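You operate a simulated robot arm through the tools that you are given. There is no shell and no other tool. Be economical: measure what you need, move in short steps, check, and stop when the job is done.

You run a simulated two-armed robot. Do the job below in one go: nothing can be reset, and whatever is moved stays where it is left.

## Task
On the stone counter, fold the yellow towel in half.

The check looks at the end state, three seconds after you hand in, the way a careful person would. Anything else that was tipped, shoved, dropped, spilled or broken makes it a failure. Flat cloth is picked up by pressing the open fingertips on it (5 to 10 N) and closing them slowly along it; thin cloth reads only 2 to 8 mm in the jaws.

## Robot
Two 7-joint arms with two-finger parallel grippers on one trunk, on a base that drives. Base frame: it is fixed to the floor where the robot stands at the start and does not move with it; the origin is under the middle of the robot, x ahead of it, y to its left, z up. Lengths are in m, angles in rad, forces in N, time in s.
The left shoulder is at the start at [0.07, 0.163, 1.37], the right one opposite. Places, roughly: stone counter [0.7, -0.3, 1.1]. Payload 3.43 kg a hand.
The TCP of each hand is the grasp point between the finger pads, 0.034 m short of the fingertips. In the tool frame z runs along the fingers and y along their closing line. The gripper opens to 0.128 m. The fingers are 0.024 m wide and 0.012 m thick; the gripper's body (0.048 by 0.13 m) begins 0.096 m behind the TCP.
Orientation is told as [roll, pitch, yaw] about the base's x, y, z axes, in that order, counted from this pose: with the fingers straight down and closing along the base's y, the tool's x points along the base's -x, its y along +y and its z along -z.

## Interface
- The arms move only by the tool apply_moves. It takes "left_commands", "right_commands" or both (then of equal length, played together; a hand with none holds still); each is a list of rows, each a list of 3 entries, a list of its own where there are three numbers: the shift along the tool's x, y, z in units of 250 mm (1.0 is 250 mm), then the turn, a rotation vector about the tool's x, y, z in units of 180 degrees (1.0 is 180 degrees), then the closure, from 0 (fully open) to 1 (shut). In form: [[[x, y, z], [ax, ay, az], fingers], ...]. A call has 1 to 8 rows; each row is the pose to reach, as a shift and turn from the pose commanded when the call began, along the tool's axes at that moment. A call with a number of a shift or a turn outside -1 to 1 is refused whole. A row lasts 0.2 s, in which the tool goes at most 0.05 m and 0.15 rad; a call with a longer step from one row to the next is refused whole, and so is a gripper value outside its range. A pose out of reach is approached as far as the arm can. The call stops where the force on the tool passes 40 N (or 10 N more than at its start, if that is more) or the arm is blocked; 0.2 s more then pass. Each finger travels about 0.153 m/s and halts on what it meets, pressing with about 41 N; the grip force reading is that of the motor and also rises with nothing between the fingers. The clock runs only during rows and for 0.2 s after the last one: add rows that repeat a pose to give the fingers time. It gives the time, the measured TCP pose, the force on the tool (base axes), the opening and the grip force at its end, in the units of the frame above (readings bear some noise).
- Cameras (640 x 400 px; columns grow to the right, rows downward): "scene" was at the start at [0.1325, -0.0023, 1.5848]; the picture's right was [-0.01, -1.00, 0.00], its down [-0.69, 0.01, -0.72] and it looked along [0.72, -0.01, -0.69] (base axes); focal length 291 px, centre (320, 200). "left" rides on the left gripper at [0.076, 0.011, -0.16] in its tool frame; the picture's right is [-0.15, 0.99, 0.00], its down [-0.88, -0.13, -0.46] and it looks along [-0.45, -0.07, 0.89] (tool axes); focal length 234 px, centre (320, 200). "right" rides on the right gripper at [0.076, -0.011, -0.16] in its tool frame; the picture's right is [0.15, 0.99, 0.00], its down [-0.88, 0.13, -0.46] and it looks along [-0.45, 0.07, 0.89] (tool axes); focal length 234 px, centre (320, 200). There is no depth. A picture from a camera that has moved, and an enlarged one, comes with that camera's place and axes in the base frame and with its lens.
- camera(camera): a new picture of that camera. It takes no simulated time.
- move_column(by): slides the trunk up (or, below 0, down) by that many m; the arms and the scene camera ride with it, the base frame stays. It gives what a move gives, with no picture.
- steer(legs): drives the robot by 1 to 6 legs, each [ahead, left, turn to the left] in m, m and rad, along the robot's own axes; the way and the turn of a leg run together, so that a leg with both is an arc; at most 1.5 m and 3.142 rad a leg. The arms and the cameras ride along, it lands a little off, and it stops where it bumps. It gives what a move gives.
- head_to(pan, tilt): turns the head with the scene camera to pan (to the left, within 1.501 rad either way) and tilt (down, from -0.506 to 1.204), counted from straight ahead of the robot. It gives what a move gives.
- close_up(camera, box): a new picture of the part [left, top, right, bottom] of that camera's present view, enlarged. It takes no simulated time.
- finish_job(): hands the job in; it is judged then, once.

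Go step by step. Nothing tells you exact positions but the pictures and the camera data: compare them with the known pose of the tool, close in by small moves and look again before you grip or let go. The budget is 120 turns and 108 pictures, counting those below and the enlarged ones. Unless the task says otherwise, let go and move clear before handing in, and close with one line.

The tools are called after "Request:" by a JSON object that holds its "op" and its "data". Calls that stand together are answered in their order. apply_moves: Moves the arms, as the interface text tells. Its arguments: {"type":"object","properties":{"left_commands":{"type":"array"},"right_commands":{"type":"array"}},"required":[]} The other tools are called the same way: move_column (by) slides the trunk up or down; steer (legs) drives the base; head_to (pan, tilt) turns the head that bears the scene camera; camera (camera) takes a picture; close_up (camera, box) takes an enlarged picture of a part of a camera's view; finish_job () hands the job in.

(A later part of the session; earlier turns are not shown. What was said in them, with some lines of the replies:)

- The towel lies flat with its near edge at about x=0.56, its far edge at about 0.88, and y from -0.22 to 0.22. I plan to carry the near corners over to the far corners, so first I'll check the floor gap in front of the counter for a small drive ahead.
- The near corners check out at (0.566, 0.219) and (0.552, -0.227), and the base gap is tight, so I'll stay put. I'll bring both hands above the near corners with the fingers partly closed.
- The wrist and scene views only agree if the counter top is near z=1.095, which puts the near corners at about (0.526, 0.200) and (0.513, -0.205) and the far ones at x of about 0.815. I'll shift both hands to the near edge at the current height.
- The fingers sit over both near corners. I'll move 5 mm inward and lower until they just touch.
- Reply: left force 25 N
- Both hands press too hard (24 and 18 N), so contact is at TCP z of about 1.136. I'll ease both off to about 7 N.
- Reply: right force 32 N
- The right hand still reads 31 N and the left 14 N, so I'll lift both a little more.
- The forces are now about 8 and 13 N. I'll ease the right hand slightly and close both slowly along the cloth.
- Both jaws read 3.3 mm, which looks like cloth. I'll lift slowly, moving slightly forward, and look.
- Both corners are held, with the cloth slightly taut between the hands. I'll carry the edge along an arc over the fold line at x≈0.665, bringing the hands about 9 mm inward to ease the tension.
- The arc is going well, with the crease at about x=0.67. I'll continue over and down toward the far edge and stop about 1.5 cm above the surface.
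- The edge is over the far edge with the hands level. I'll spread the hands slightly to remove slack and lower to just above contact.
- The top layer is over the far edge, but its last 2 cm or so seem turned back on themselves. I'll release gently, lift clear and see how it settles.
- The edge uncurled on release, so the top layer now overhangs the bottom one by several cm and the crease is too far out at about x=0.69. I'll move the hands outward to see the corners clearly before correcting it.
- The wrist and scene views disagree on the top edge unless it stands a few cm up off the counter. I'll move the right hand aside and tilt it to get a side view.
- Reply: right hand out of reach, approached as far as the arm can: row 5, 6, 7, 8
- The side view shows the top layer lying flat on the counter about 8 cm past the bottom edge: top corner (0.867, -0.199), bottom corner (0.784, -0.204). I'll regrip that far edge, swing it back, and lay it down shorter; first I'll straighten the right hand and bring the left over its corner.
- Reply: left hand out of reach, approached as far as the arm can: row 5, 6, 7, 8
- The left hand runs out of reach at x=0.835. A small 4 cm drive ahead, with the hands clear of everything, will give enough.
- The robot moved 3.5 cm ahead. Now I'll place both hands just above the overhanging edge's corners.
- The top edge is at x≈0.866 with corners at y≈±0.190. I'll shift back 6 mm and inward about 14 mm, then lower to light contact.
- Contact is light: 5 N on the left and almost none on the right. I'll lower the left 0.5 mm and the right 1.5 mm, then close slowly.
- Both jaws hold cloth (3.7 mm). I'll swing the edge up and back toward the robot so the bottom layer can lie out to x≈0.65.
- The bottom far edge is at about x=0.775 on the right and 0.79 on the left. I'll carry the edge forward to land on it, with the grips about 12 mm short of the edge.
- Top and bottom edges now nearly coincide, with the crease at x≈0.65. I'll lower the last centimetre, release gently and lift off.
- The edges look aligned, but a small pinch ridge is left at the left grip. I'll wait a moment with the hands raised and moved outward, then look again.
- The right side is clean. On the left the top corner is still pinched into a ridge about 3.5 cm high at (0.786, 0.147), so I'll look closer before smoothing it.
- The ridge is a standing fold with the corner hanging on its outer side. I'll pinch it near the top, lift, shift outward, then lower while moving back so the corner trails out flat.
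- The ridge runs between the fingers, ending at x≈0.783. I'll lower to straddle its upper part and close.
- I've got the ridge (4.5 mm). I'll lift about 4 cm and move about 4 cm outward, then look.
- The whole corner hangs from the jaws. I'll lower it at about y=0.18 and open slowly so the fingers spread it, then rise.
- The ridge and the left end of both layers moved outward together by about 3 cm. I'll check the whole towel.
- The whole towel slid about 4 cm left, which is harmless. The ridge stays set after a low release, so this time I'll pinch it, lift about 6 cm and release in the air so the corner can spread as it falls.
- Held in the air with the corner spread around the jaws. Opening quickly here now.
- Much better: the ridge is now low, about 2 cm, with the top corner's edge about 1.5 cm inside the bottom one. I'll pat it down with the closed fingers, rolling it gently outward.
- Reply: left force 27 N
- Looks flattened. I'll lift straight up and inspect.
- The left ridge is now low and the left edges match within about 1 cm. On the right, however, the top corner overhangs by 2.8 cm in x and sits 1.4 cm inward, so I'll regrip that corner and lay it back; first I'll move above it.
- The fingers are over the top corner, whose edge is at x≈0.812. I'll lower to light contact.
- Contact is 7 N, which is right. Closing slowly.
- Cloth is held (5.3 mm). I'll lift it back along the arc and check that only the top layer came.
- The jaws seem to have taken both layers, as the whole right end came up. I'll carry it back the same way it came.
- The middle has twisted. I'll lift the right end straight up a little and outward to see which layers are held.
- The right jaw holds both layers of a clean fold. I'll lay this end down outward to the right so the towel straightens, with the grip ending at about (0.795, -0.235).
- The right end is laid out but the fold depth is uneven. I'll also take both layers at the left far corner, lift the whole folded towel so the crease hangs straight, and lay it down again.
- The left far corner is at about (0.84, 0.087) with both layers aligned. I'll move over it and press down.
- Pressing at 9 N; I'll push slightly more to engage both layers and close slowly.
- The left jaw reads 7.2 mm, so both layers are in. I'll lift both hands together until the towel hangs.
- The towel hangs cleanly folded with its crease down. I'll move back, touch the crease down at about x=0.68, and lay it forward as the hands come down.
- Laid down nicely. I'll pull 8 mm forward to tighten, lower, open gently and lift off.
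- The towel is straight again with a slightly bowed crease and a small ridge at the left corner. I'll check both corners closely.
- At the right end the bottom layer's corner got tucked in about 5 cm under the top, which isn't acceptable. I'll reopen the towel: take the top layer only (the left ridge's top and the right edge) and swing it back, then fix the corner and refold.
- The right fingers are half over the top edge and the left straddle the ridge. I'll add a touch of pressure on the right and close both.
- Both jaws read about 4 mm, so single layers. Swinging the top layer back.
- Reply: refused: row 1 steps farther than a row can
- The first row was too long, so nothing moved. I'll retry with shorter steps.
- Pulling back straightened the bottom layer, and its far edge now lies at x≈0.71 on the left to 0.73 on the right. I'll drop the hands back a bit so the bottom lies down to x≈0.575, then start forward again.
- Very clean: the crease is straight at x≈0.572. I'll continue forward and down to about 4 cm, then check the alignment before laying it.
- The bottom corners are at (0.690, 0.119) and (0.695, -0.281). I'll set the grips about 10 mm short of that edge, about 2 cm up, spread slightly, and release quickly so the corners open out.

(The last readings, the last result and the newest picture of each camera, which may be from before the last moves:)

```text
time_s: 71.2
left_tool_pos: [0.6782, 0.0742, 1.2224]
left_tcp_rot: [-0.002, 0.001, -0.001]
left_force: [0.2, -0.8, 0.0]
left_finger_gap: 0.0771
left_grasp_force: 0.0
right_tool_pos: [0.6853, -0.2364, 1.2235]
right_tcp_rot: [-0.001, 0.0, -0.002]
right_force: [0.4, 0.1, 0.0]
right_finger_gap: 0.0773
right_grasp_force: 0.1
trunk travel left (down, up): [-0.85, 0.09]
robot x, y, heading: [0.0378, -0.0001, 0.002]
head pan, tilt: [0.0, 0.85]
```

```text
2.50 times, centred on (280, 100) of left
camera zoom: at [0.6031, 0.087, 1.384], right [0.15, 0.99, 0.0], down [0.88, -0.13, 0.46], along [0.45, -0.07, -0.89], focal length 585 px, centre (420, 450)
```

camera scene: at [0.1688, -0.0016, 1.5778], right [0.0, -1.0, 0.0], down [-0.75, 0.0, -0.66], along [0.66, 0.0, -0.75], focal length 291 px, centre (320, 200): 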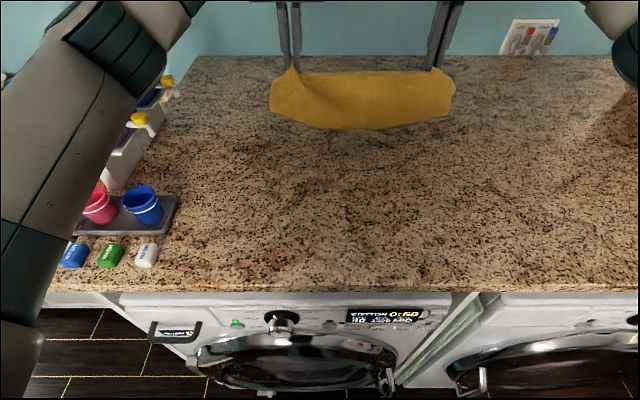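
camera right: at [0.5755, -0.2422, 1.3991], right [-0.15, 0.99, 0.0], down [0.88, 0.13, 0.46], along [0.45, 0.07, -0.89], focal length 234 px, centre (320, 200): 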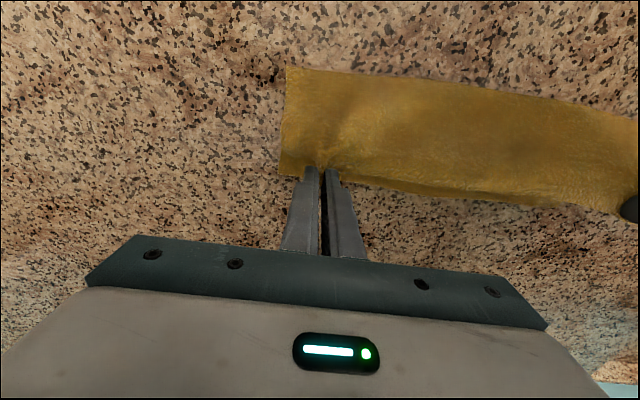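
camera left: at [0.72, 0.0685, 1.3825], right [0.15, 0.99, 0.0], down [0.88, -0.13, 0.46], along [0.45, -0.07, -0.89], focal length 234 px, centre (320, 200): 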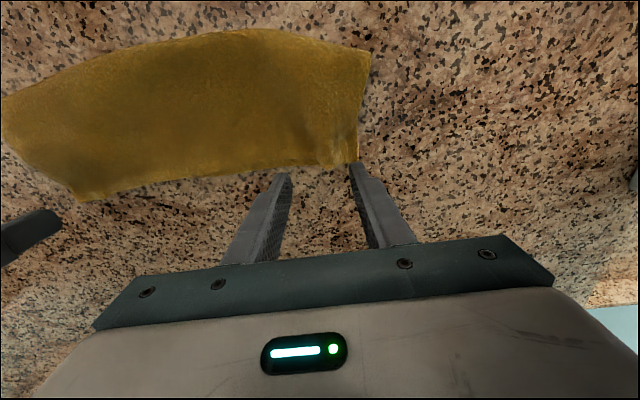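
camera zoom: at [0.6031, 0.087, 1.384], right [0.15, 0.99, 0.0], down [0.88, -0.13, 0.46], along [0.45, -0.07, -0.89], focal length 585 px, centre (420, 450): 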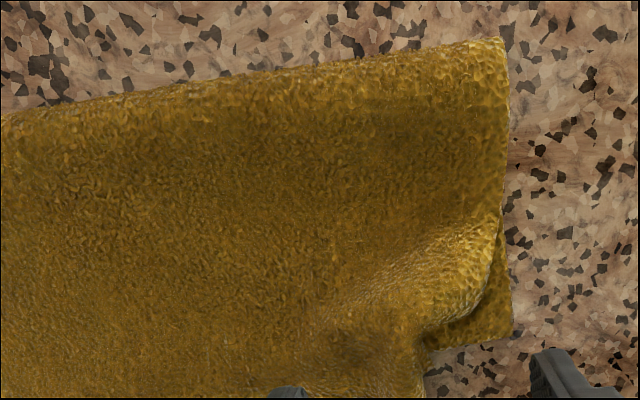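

Nearly done: the edges are registered within about 1 cm, with puffed-up grip spots near (0.70, 0.062) and (0.70, -0.24). I'll pat both down with closed fingers, easing outward.

Request:
{"op": "apply_moves", "data": {"left_commands": [[[-0.03, -0.06, 0], [0, 0, 0], 0.7], [[-0.056, -0.11, 0.05], [0, 0, 0], 1], [[-0.056, -0.11, 0.17], [0, 0, 0], 1], [[-0.056, -0.09, 0.25], [0, 0, 0], 1], [[-0.056, -0.05, 0.29], [0, 0, 0], 1], [[-0.056, 0, 0.31], [0, 0, 0], 1], [[-0.056, 0.05, 0.322], [0, 0, 0], 1], [[-0.056, 0.05, 0.324], [0, 0, 0], 1]], "right_commands": [[[-0.02, 0.03, 0], [0, 0, 0], 0.7], [[-0.03, 0.06, 0.05], [0, 0, 0], 1], [[-0.03, 0.06, 0.17], [0, 0, 0], 1], [[-0.03, 0.04, 0.25], [0, 0, 0], 1], [[-0.03, 0, 0.29], [0, 0, 0], 1], [[-0.03, -0.05, 0.31], [0, 0, 0], 1], [[-0.03, -0.1, 0.325], [0, 0, 0], 1], [[-0.03, -0.1, 0.327], [0, 0, 0], 1]]}}

Request:
{"op": "apply_moves", "data": {"left_commands": [[[0, 0, -0.08], [0, 0, 0], 1], [[0, 0, -0.24], [0, 0, 0], 1], [[0, 0, -0.4], [0, 0, 0], 1], [[0, 0.1, -0.4], [0, 0, 0], 1], [[0, 0.2, -0.4], [0, 0, 0], 1], [[0, 0.28, -0.4], [0, 0, 0], 1]], "right_commands": [[[0, 0, -0.08], [0, 0, 0], 1], [[0, 0, -0.24], [0, 0, 0], 1], [[0, 0, -0.4], [0, 0, 0], 1], [[0, -0.1, -0.4], [0, 0, 0], 1], [[0, -0.2, -0.4], [0, 0, 0], 1], [[0, -0.2, -0.4], [0, 0, 0], 1]]}}

Request:
{"op": "close_up", "data": {"camera": "scene", "box": [230, 90, 450, 230]}}

Request:
{"op": "close_up", "data": {"camera": "left", "box": [100, 0, 400, 200]}}

```text
time_s: 73.0
left_tool_pos: [0.6914, 0.0857, 1.1436]
left_tcp_rot: [-0.001, -0.003, 0.0]
left_force: [-0.4, -1.3, 3.3]
left_finger_gap: 0.0
left_grasp_force: 33.3
right_tool_pos: [0.6919, -0.259, 1.1427]
right_tcp_rot: [-0.001, -0.002, 0.002]
right_force: [-1.5, 3.8, 4.8]
right_finger_gap: 0.0002
right_grasp_force: 32.6
trunk travel left (down, up): [-0.85, 0.09]
robot x, y, heading: [0.036, 0.001, -0.0]
head pan, tilt: [0.0, 0.85]
```

```text
time_s: 74.4
left_tool_pos: [0.692, 0.1571, 1.2421]
left_tcp_rot: [-0.004, 0.0, -0.001]
left_force: [0.5, 0.1, -0.4]
left_finger_gap: 0.0002
left_grasp_force: 33.3
right_tool_pos: [0.691, -0.3106, 1.2447]
right_tcp_rot: [-0.001, 0.0, -0.004]
right_force: [0.5, 0.1, 0.6]
right_finger_gap: 0.0001
right_grasp_force: 33.4
trunk travel left (down, up): [-0.85, 0.09]
robot x, y, heading: [0.0331, 0.0034, -0.002]
head pan, tilt: [0.0, 0.85]
```

```text
2.86 times, centred on (340, 160) of scene
camera zoom: at [0.1668, 0.0002, 1.5781], right [0.0, -1.0, 0.0], down [-0.75, 0.0, -0.66], along [0.66, 0.0, -0.75], focal length 831 px, centre (263, 314)
```

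zoom: 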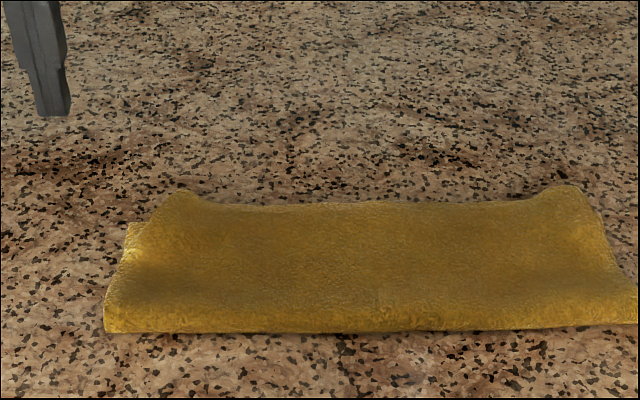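

```text
2.00 times, centred on (250, 100) of left
camera zoom: at [0.6169, 0.1691, 1.4039], right [0.15, 0.99, 0.0], down [0.88, -0.13, 0.46], along [0.45, -0.07, -0.89], focal length 468 px, centre (460, 400)
```

zoom: 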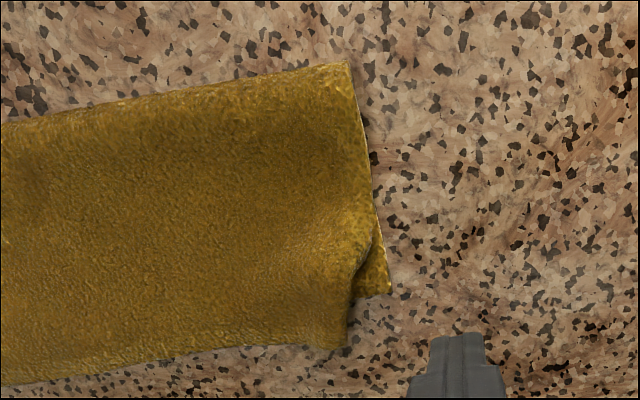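

Good. The left top corner sits about 3 cm past and inside the bottom corner; let me check the right one too.

Request:
{"op": "close_up", "data": {"camera": "right", "box": [260, 0, 560, 200]}}

```text
2.00 times, centred on (410, 100) of right
camera zoom: at [0.6149, -0.3206, 1.404], right [-0.15, 0.99, 0.0], down [0.88, 0.13, 0.46], along [0.45, 0.07, -0.89], focal length 468 px, centre (140, 400)
```

zoom: 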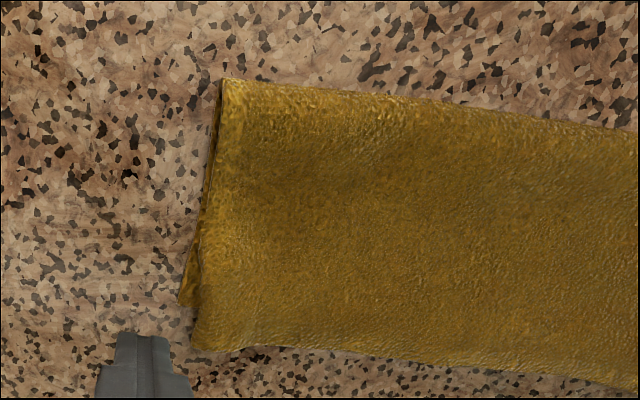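

Both top corners overhang by about 2.5–3 cm and the left one is slightly tucked. I'll do one more swing: regrip the overhanging lip at both corners, and this time lay it 2.5 cm shorter with the cloth taut.

Request:
{"op": "apply_moves", "data": {"left_commands": [[[-0.02, -0.12, 0], [0, 0, 0], 0.9], [[-0.04, -0.24, 0.02], [0, 0, 0], 0.77], [[-0.056, -0.36, 0.1], [0, 0, 0], 0.77], [[-0.056, -0.448, 0.22], [0, 0, 0], 0.77], [[-0.056, -0.448, 0.34], [0, 0, 0], 0.77], [[-0.056, -0.448, 0.4], [0, 0, 0], 0.77], [[-0.056, -0.448, 0.414], [0, 0, 0], 0.77], [[-0.056, -0.448, 0.414], [0, 0, 0], 0.77]], "right_commands": [[[-0.02, 0.08, 0], [0, 0, 0], 0.9], [[-0.04, 0.16, 0.02], [0, 0, 0], 0.77], [[-0.076, 0.24, 0.1], [0, 0, 0], 0.77], [[-0.076, 0.282, 0.22], [0, 0, 0], 0.77], [[-0.076, 0.282, 0.34], [0, 0, 0], 0.77], [[-0.076, 0.282, 0.4], [0, 0, 0], 0.77], [[-0.076, 0.282, 0.424], [0, 0, 0], 0.77], [[-0.076, 0.282, 0.424], [0, 0, 0], 0.77]]}}

Request:
{"op": "close_up", "data": {"camera": "left", "box": [200, 60, 440, 220]}}

```text
time_s: 76.2
left_tool_pos: [0.7059, 0.0444, 1.141]
left_tcp_rot: [-0.003, -0.001, -0.002]
left_force: [-0.2, -0.4, 3.0]
left_finger_gap: 0.0291
left_grasp_force: 0.0
right_tool_pos: [0.7097, -0.2396, 1.1387]
right_tcp_rot: [0.0, -0.005, -0.001]
right_force: [1.2, -0.1, 13.2]
right_finger_gap: 0.0295
right_grasp_force: 0.0
trunk travel left (down, up): [-0.85, 0.09]
robot x, y, heading: [0.039, 0.0039, -0.001]
head pan, tilt: [0.0, 0.85]
```

```text
2.50 times, centred on (320, 140) of left
camera zoom: at [0.6307, 0.0575, 1.3013], right [0.15, 0.99, 0.0], down [0.88, -0.13, 0.46], along [0.45, -0.07, -0.89], focal length 585 px, centre (320, 350)
```

zoom: 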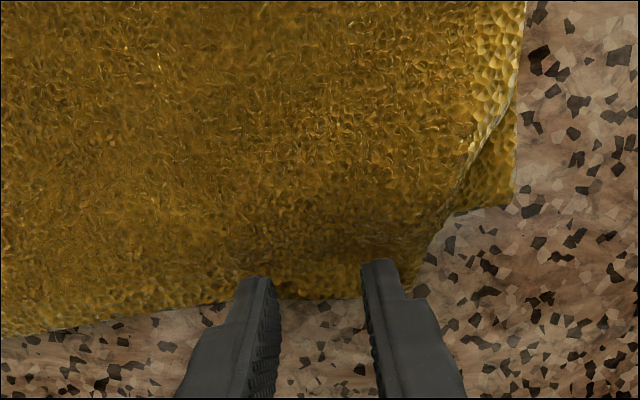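

Both hands are on the lip near the corners. Balancing the pressure and closing slowly.

Request:
{"op": "apply_moves", "data": {"left_commands": [[[0.01, 0, 0.005], [0, 0, 0], 0.77], [[0.01, 0, 0.005], [0, 0, 0], 0.81], [[0.01, 0, 0.005], [0, 0, 0], 0.85], [[0.01, 0, 0.005], [0, 0, 0], 0.89], [[0.01, 0, 0.005], [0, 0, 0], 0.93], [[0.01, 0, 0.005], [0, 0, 0], 0.97], [[0.01, 0, 0.005], [0, 0, 0], 1], [[0.01, 0, 0.005], [0, 0, 0], 1]], "right_commands": [[[0, 0, -0.003], [0, 0, 0], 0.77], [[0, 0, -0.003], [0, 0, 0], 0.81], [[0, 0, -0.003], [0, 0, 0], 0.85], [[0, 0, -0.003], [0, 0, 0], 0.89], [[0, 0, -0.003], [0, 0, 0], 0.93], [[0, 0, -0.003], [0, 0, 0], 0.97], [[0, 0, -0.003], [0, 0, 0], 1], [[0, 0, -0.003], [0, 0, 0], 1]]}}

```text
time_s: 78.0
left_tool_pos: [0.7024, 0.0434, 1.1394]
left_tcp_rot: [-0.001, -0.003, -0.001]
left_force: [-0.2, -1.8, 3.9]
left_finger_gap: 0.0032
left_grasp_force: 37.7
right_tool_pos: [0.7095, -0.2414, 1.1387]
right_tcp_rot: [-0.001, -0.001, -0.002]
right_force: [-1.1, 0.7, 13.3]
right_finger_gap: 0.0035
right_grasp_force: 37.7
trunk travel left (down, up): [-0.85, 0.09]
robot x, y, heading: [0.0373, -0.0022, -0.003]
head pan, tilt: [0.0, 0.85]
```

Single layers in both jaws. Swinging back on a tight arc so the bottom isn't dragged.

Request:
{"op": "apply_moves", "data": {"left_commands": [[[0.05, 0, -0.15], [0, 0, 0], 1], [[0.15, 0, -0.29], [0, 0, 0], 1], [[0.27, 0, -0.4], [0, 0, 0], 1], [[0.41, 0, -0.46], [0, 0, 0], 1], [[0.55, 0, -0.47], [0, 0, 0], 1], [[0.69, 0, -0.43], [0, 0, 0], 1], [[0.79, 0, -0.35], [0, 0, 0], 1], [[0.79, 0, -0.35], [0, 0, 0], 1]], "right_commands": [[[0.05, 0, -0.15], [0, 0, 0], 1], [[0.16, 0, -0.29], [0, 0, 0], 1], [[0.29, 0, -0.4], [0, 0, 0], 1], [[0.43, 0, -0.46], [0, 0, 0], 1], [[0.575, 0, -0.47], [0, 0, 0], 1], [[0.715, 0, -0.43], [0, 0, 0], 1], [[0.815, 0, -0.35], [0, 0, 0], 1], [[0.815, 0, -0.35], [0, 0, 0], 1]]}}

Request:
{"op": "close_up", "data": {"camera": "scene", "box": [210, 80, 470, 240]}}

```text
time_s: 79.8
left_tool_pos: [0.508, 0.0455, 1.226]
left_tcp_rot: [-0.002, -0.001, -0.002]
left_force: [0.3, -2.9, 0.3]
left_finger_gap: 0.0028
left_grasp_force: 37.8
right_tool_pos: [0.5075, -0.2398, 1.2254]
right_tcp_rot: [-0.001, 0.0, -0.002]
right_force: [0.3, 2.8, 0.1]
right_finger_gap: 0.0035
right_grasp_force: 37.8
trunk travel left (down, up): [-0.85, 0.09]
robot x, y, heading: [0.0389, -0.0023, 0.001]
head pan, tilt: [0.0, 0.85]
```

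```text
2.46 times, centred on (340, 160) of scene
camera zoom: at [0.1675, -0.0012, 1.578], right [0.0, -1.0, 0.0], down [-0.75, 0.0, -0.66], along [0.66, 0.0, -0.75], focal length 716 px, centre (271, 298)
```

zoom: 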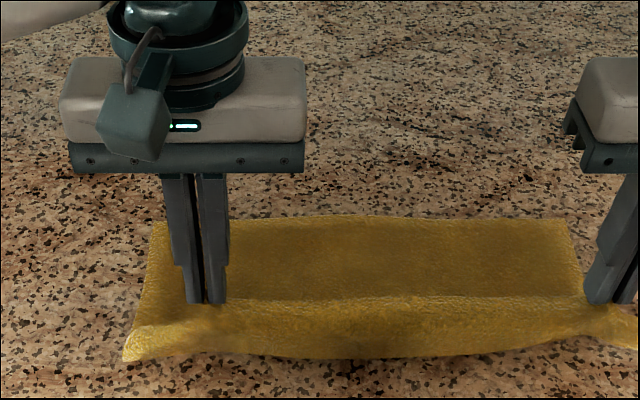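

The bottom layer is flat with its far edge straight at x≈0.69. Now forward in one arc to a grip x of 0.668, spreading slightly for tension.

Request:
{"op": "apply_moves", "data": {"left_commands": [[[-0.048, 0, -0.068], [0, 0, 0], 1], [[-0.168, 0, -0.128], [0, 0, 0], 1], [[-0.308, 0, -0.12], [0, 0, 0], 1], [[-0.428, 0, -0.068], [0, 0, 0], 1], [[-0.528, 0, 0.032], [0, 0, 0], 1], [[-0.592, 0.006, 0.132], [0, 0, 0], 1], [[-0.624, 0.012, 0.232], [0, 0, 0], 1], [[-0.64, 0.018, 0.3], [0, 0, 0], 1]], "right_commands": [[[-0.048, 0, -0.068], [0, 0, 0], 1], [[-0.168, 0, -0.128], [0, 0, 0], 1], [[-0.308, 0, -0.12], [0, 0, 0], 1], [[-0.428, 0, -0.068], [0, 0, 0], 1], [[-0.528, 0, 0.032], [0, 0, 0], 1], [[-0.592, -0.006, 0.132], [0, 0, 0], 1], [[-0.624, -0.012, 0.232], [0, 0, 0], 1], [[-0.64, -0.018, 0.3], [0, 0, 0], 1]]}}

Request:
{"op": "close_up", "data": {"camera": "left", "box": [120, 40, 440, 240]}}

```text
time_s: 81.6
left_tool_pos: [0.6668, 0.0473, 1.1492]
left_tcp_rot: [-0.003, 0.0, -0.004]
left_force: [-0.4, -9.7, 0.2]
left_finger_gap: 0.003
left_grasp_force: 37.8
right_tool_pos: [0.668, -0.2456, 1.1485]
right_tcp_rot: [0.0, 0.0, 0.0]
right_force: [0.7, 9.2, 0.9]
right_finger_gap: 0.0033
right_grasp_force: 38.2
trunk travel left (down, up): [-0.85, 0.09]
robot x, y, heading: [0.0373, -0.0023, 0.004]
head pan, tilt: [0.0, 0.85]
```

```text
2.00 times, centred on (280, 140) of left
camera zoom: at [0.5911, 0.0613, 1.3098], right [0.15, 0.99, 0.0], down [0.88, -0.13, 0.46], along [0.45, -0.07, -0.89], focal length 468 px, centre (400, 320)
```

zoom: 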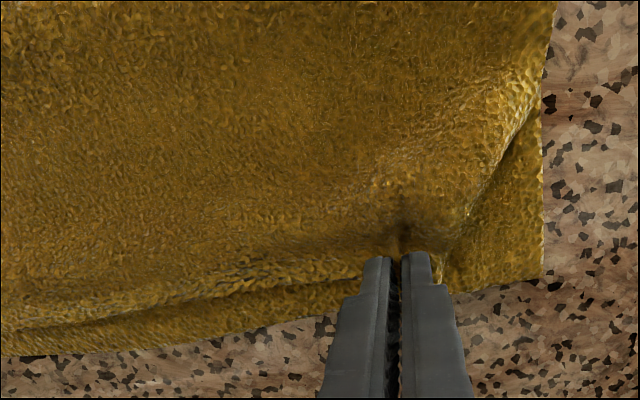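

The top edge is about 1.5 cm short here, and the layer sits slightly to the right. I'll move both hands 8 mm forward and 12 mm left, lower, and open slowly.

Request:
{"op": "apply_moves", "data": {"left_commands": [[[-0.035, 0.05, 0], [0, 0, 0], 1], [[-0.035, 0.05, 0.022], [0, 0, 0], 1], [[-0.035, 0.05, 0.022], [0, 0, 0], 0.93], [[-0.035, 0.05, 0.022], [0, 0, 0], 0.85], [[-0.035, 0.05, 0.022], [0, 0, 0], 0.76], [[-0.035, 0.05, -0.04], [0, 0, 0], 0.76], [[-0.035, 0.05, -0.2], [0, 0, 0], 0.76], [[-0.035, 0.05, -0.36], [0, 0, 0], 0.76]], "right_commands": [[[-0.035, 0.044, 0], [0, 0, 0], 1], [[-0.035, 0.044, 0.022], [0, 0, 0], 1], [[-0.035, 0.044, 0.022], [0, 0, 0], 0.93], [[-0.035, 0.044, 0.022], [0, 0, 0], 0.85], [[-0.035, 0.044, 0.022], [0, 0, 0], 0.76], [[-0.035, 0.044, -0.04], [0, 0, 0], 0.76], [[-0.035, 0.044, -0.2], [0, 0, 0], 0.76], [[-0.035, 0.044, -0.36], [0, 0, 0], 0.76]]}}

Request:
{"op": "close_up", "data": {"camera": "scene", "box": [220, 90, 460, 240]}}

Request:
{"op": "close_up", "data": {"camera": "left", "box": [120, 0, 440, 200]}}

```text
time_s: 83.4
left_tool_pos: [0.6751, 0.0597, 1.2397]
left_tcp_rot: [-0.002, -0.001, -0.002]
left_force: [-0.7, -0.1, 0.0]
left_finger_gap: 0.0306
left_grasp_force: 0.1
right_tool_pos: [0.6741, -0.2344, 1.2413]
right_tcp_rot: [0.001, -0.003, -0.001]
right_force: [-1.1, 0.4, -0.8]
right_finger_gap: 0.0309
right_grasp_force: 0.0
trunk travel left (down, up): [-0.85, 0.09]
robot x, y, heading: [0.0378, -0.0003, -0.001]
head pan, tilt: [0.0, 0.85]
```

```text
2.67 times, centred on (340, 165) of scene
camera zoom: at [0.1654, -0.0012, 1.578], right [0.0, -1.0, 0.0], down [-0.75, 0.0, -0.66], along [0.66, 0.0, -0.75], focal length 776 px, centre (267, 293)
```

zoom: 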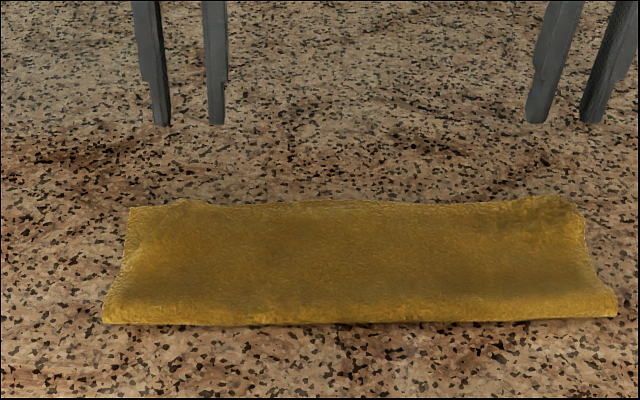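

```text
2.00 times, centred on (280, 100) of left
camera zoom: at [0.5985, 0.0727, 1.401], right [0.15, 0.99, 0.0], down [0.88, -0.13, 0.46], along [0.45, -0.07, -0.89], focal length 468 px, centre (400, 400)
```

zoom: 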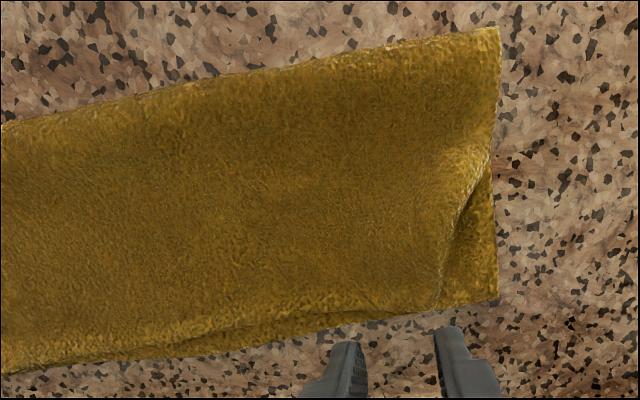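

Flat, and the edges coincide; only the left top corner has a small tuck. I'll raise the hands clear and check the right corner and the whole scene.

Request:
{"op": "apply_moves", "data": {"left_commands": [[[0, 0.15, -0.1], [0, 0, 0], 0.76], [[0, 0.3, -0.2], [0, 0, 0], 0.76], [[0, 0.45, -0.25], [0, 0, 0], 0.76]], "right_commands": [[[0, -0.12, -0.05], [0, 0, 0], 0.76], [[0, -0.24, -0.1], [0, 0, 0], 0.76], [[0, -0.3, -0.1], [0, 0, 0], 0.76]]}}

Request:
{"op": "close_up", "data": {"camera": "right", "box": [240, 0, 560, 200]}}

Request:
{"op": "camera", "data": {"camera": "scene"}}

```text
time_s: 84.2
left_tool_pos: [0.6768, 0.1767, 1.3006]
left_tcp_rot: [0.0, -0.001, -0.003]
left_force: [-0.2, 1.0, -0.2]
left_finger_gap: 0.0307
left_grasp_force: 0.1
right_tool_pos: [0.6768, -0.3082, 1.2635]
right_tcp_rot: [-0.003, 0.0, -0.003]
right_force: [0.1, -0.1, -0.5]
right_finger_gap: 0.0308
right_grasp_force: 0.0
trunk travel left (down, up): [-0.85, 0.09]
robot x, y, heading: [0.0397, -0.0004, -0.004]
head pan, tilt: [0.0, 0.85]
```

```text
2.00 times, centred on (400, 100) of right
camera zoom: at [0.6004, -0.3187, 1.4237], right [-0.14, 0.99, 0.0], down [0.88, 0.13, 0.46], along [0.45, 0.07, -0.89], focal length 468 px, centre (160, 400)
```

zoom: 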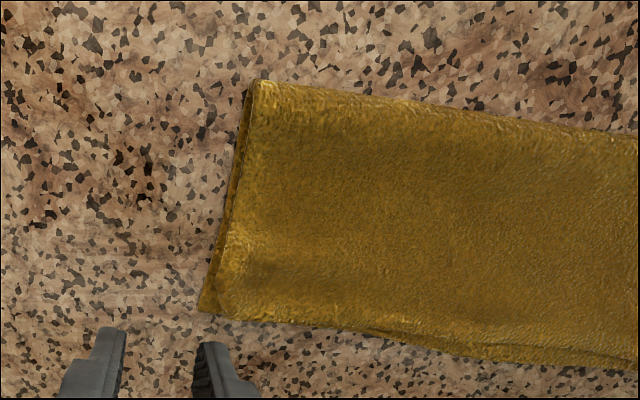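

```text
2 pictures are left
camera scene: at [0.1675, -0.0001, 1.5779], right [0.0, -1.0, 0.0], down [-0.75, 0.0, -0.66], along [0.66, 0.0, -0.75], focal length 291 px, centre (320, 200)
```

scene: 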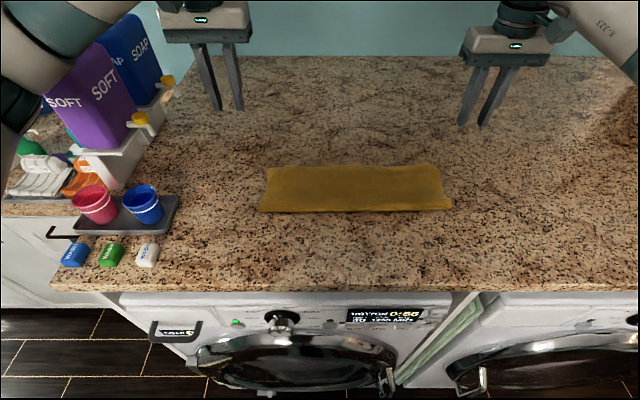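

The right corner is matched, the edges line up, nothing else has moved, and both hands are clear. I'm handing in.

Request:
{"op": "finish_job", "data": {}}

```text
The job is handed in.
```

The yellow towel is folded in half on the counter, with the long edges lined up to within about 1 cm. The top layer's left far corner still has a small tuck of about 3 cm. The towel ended up about 12 cm nearer the robot and 8 cm to the right of where it started; both hands are clear and nothing else looks moved.
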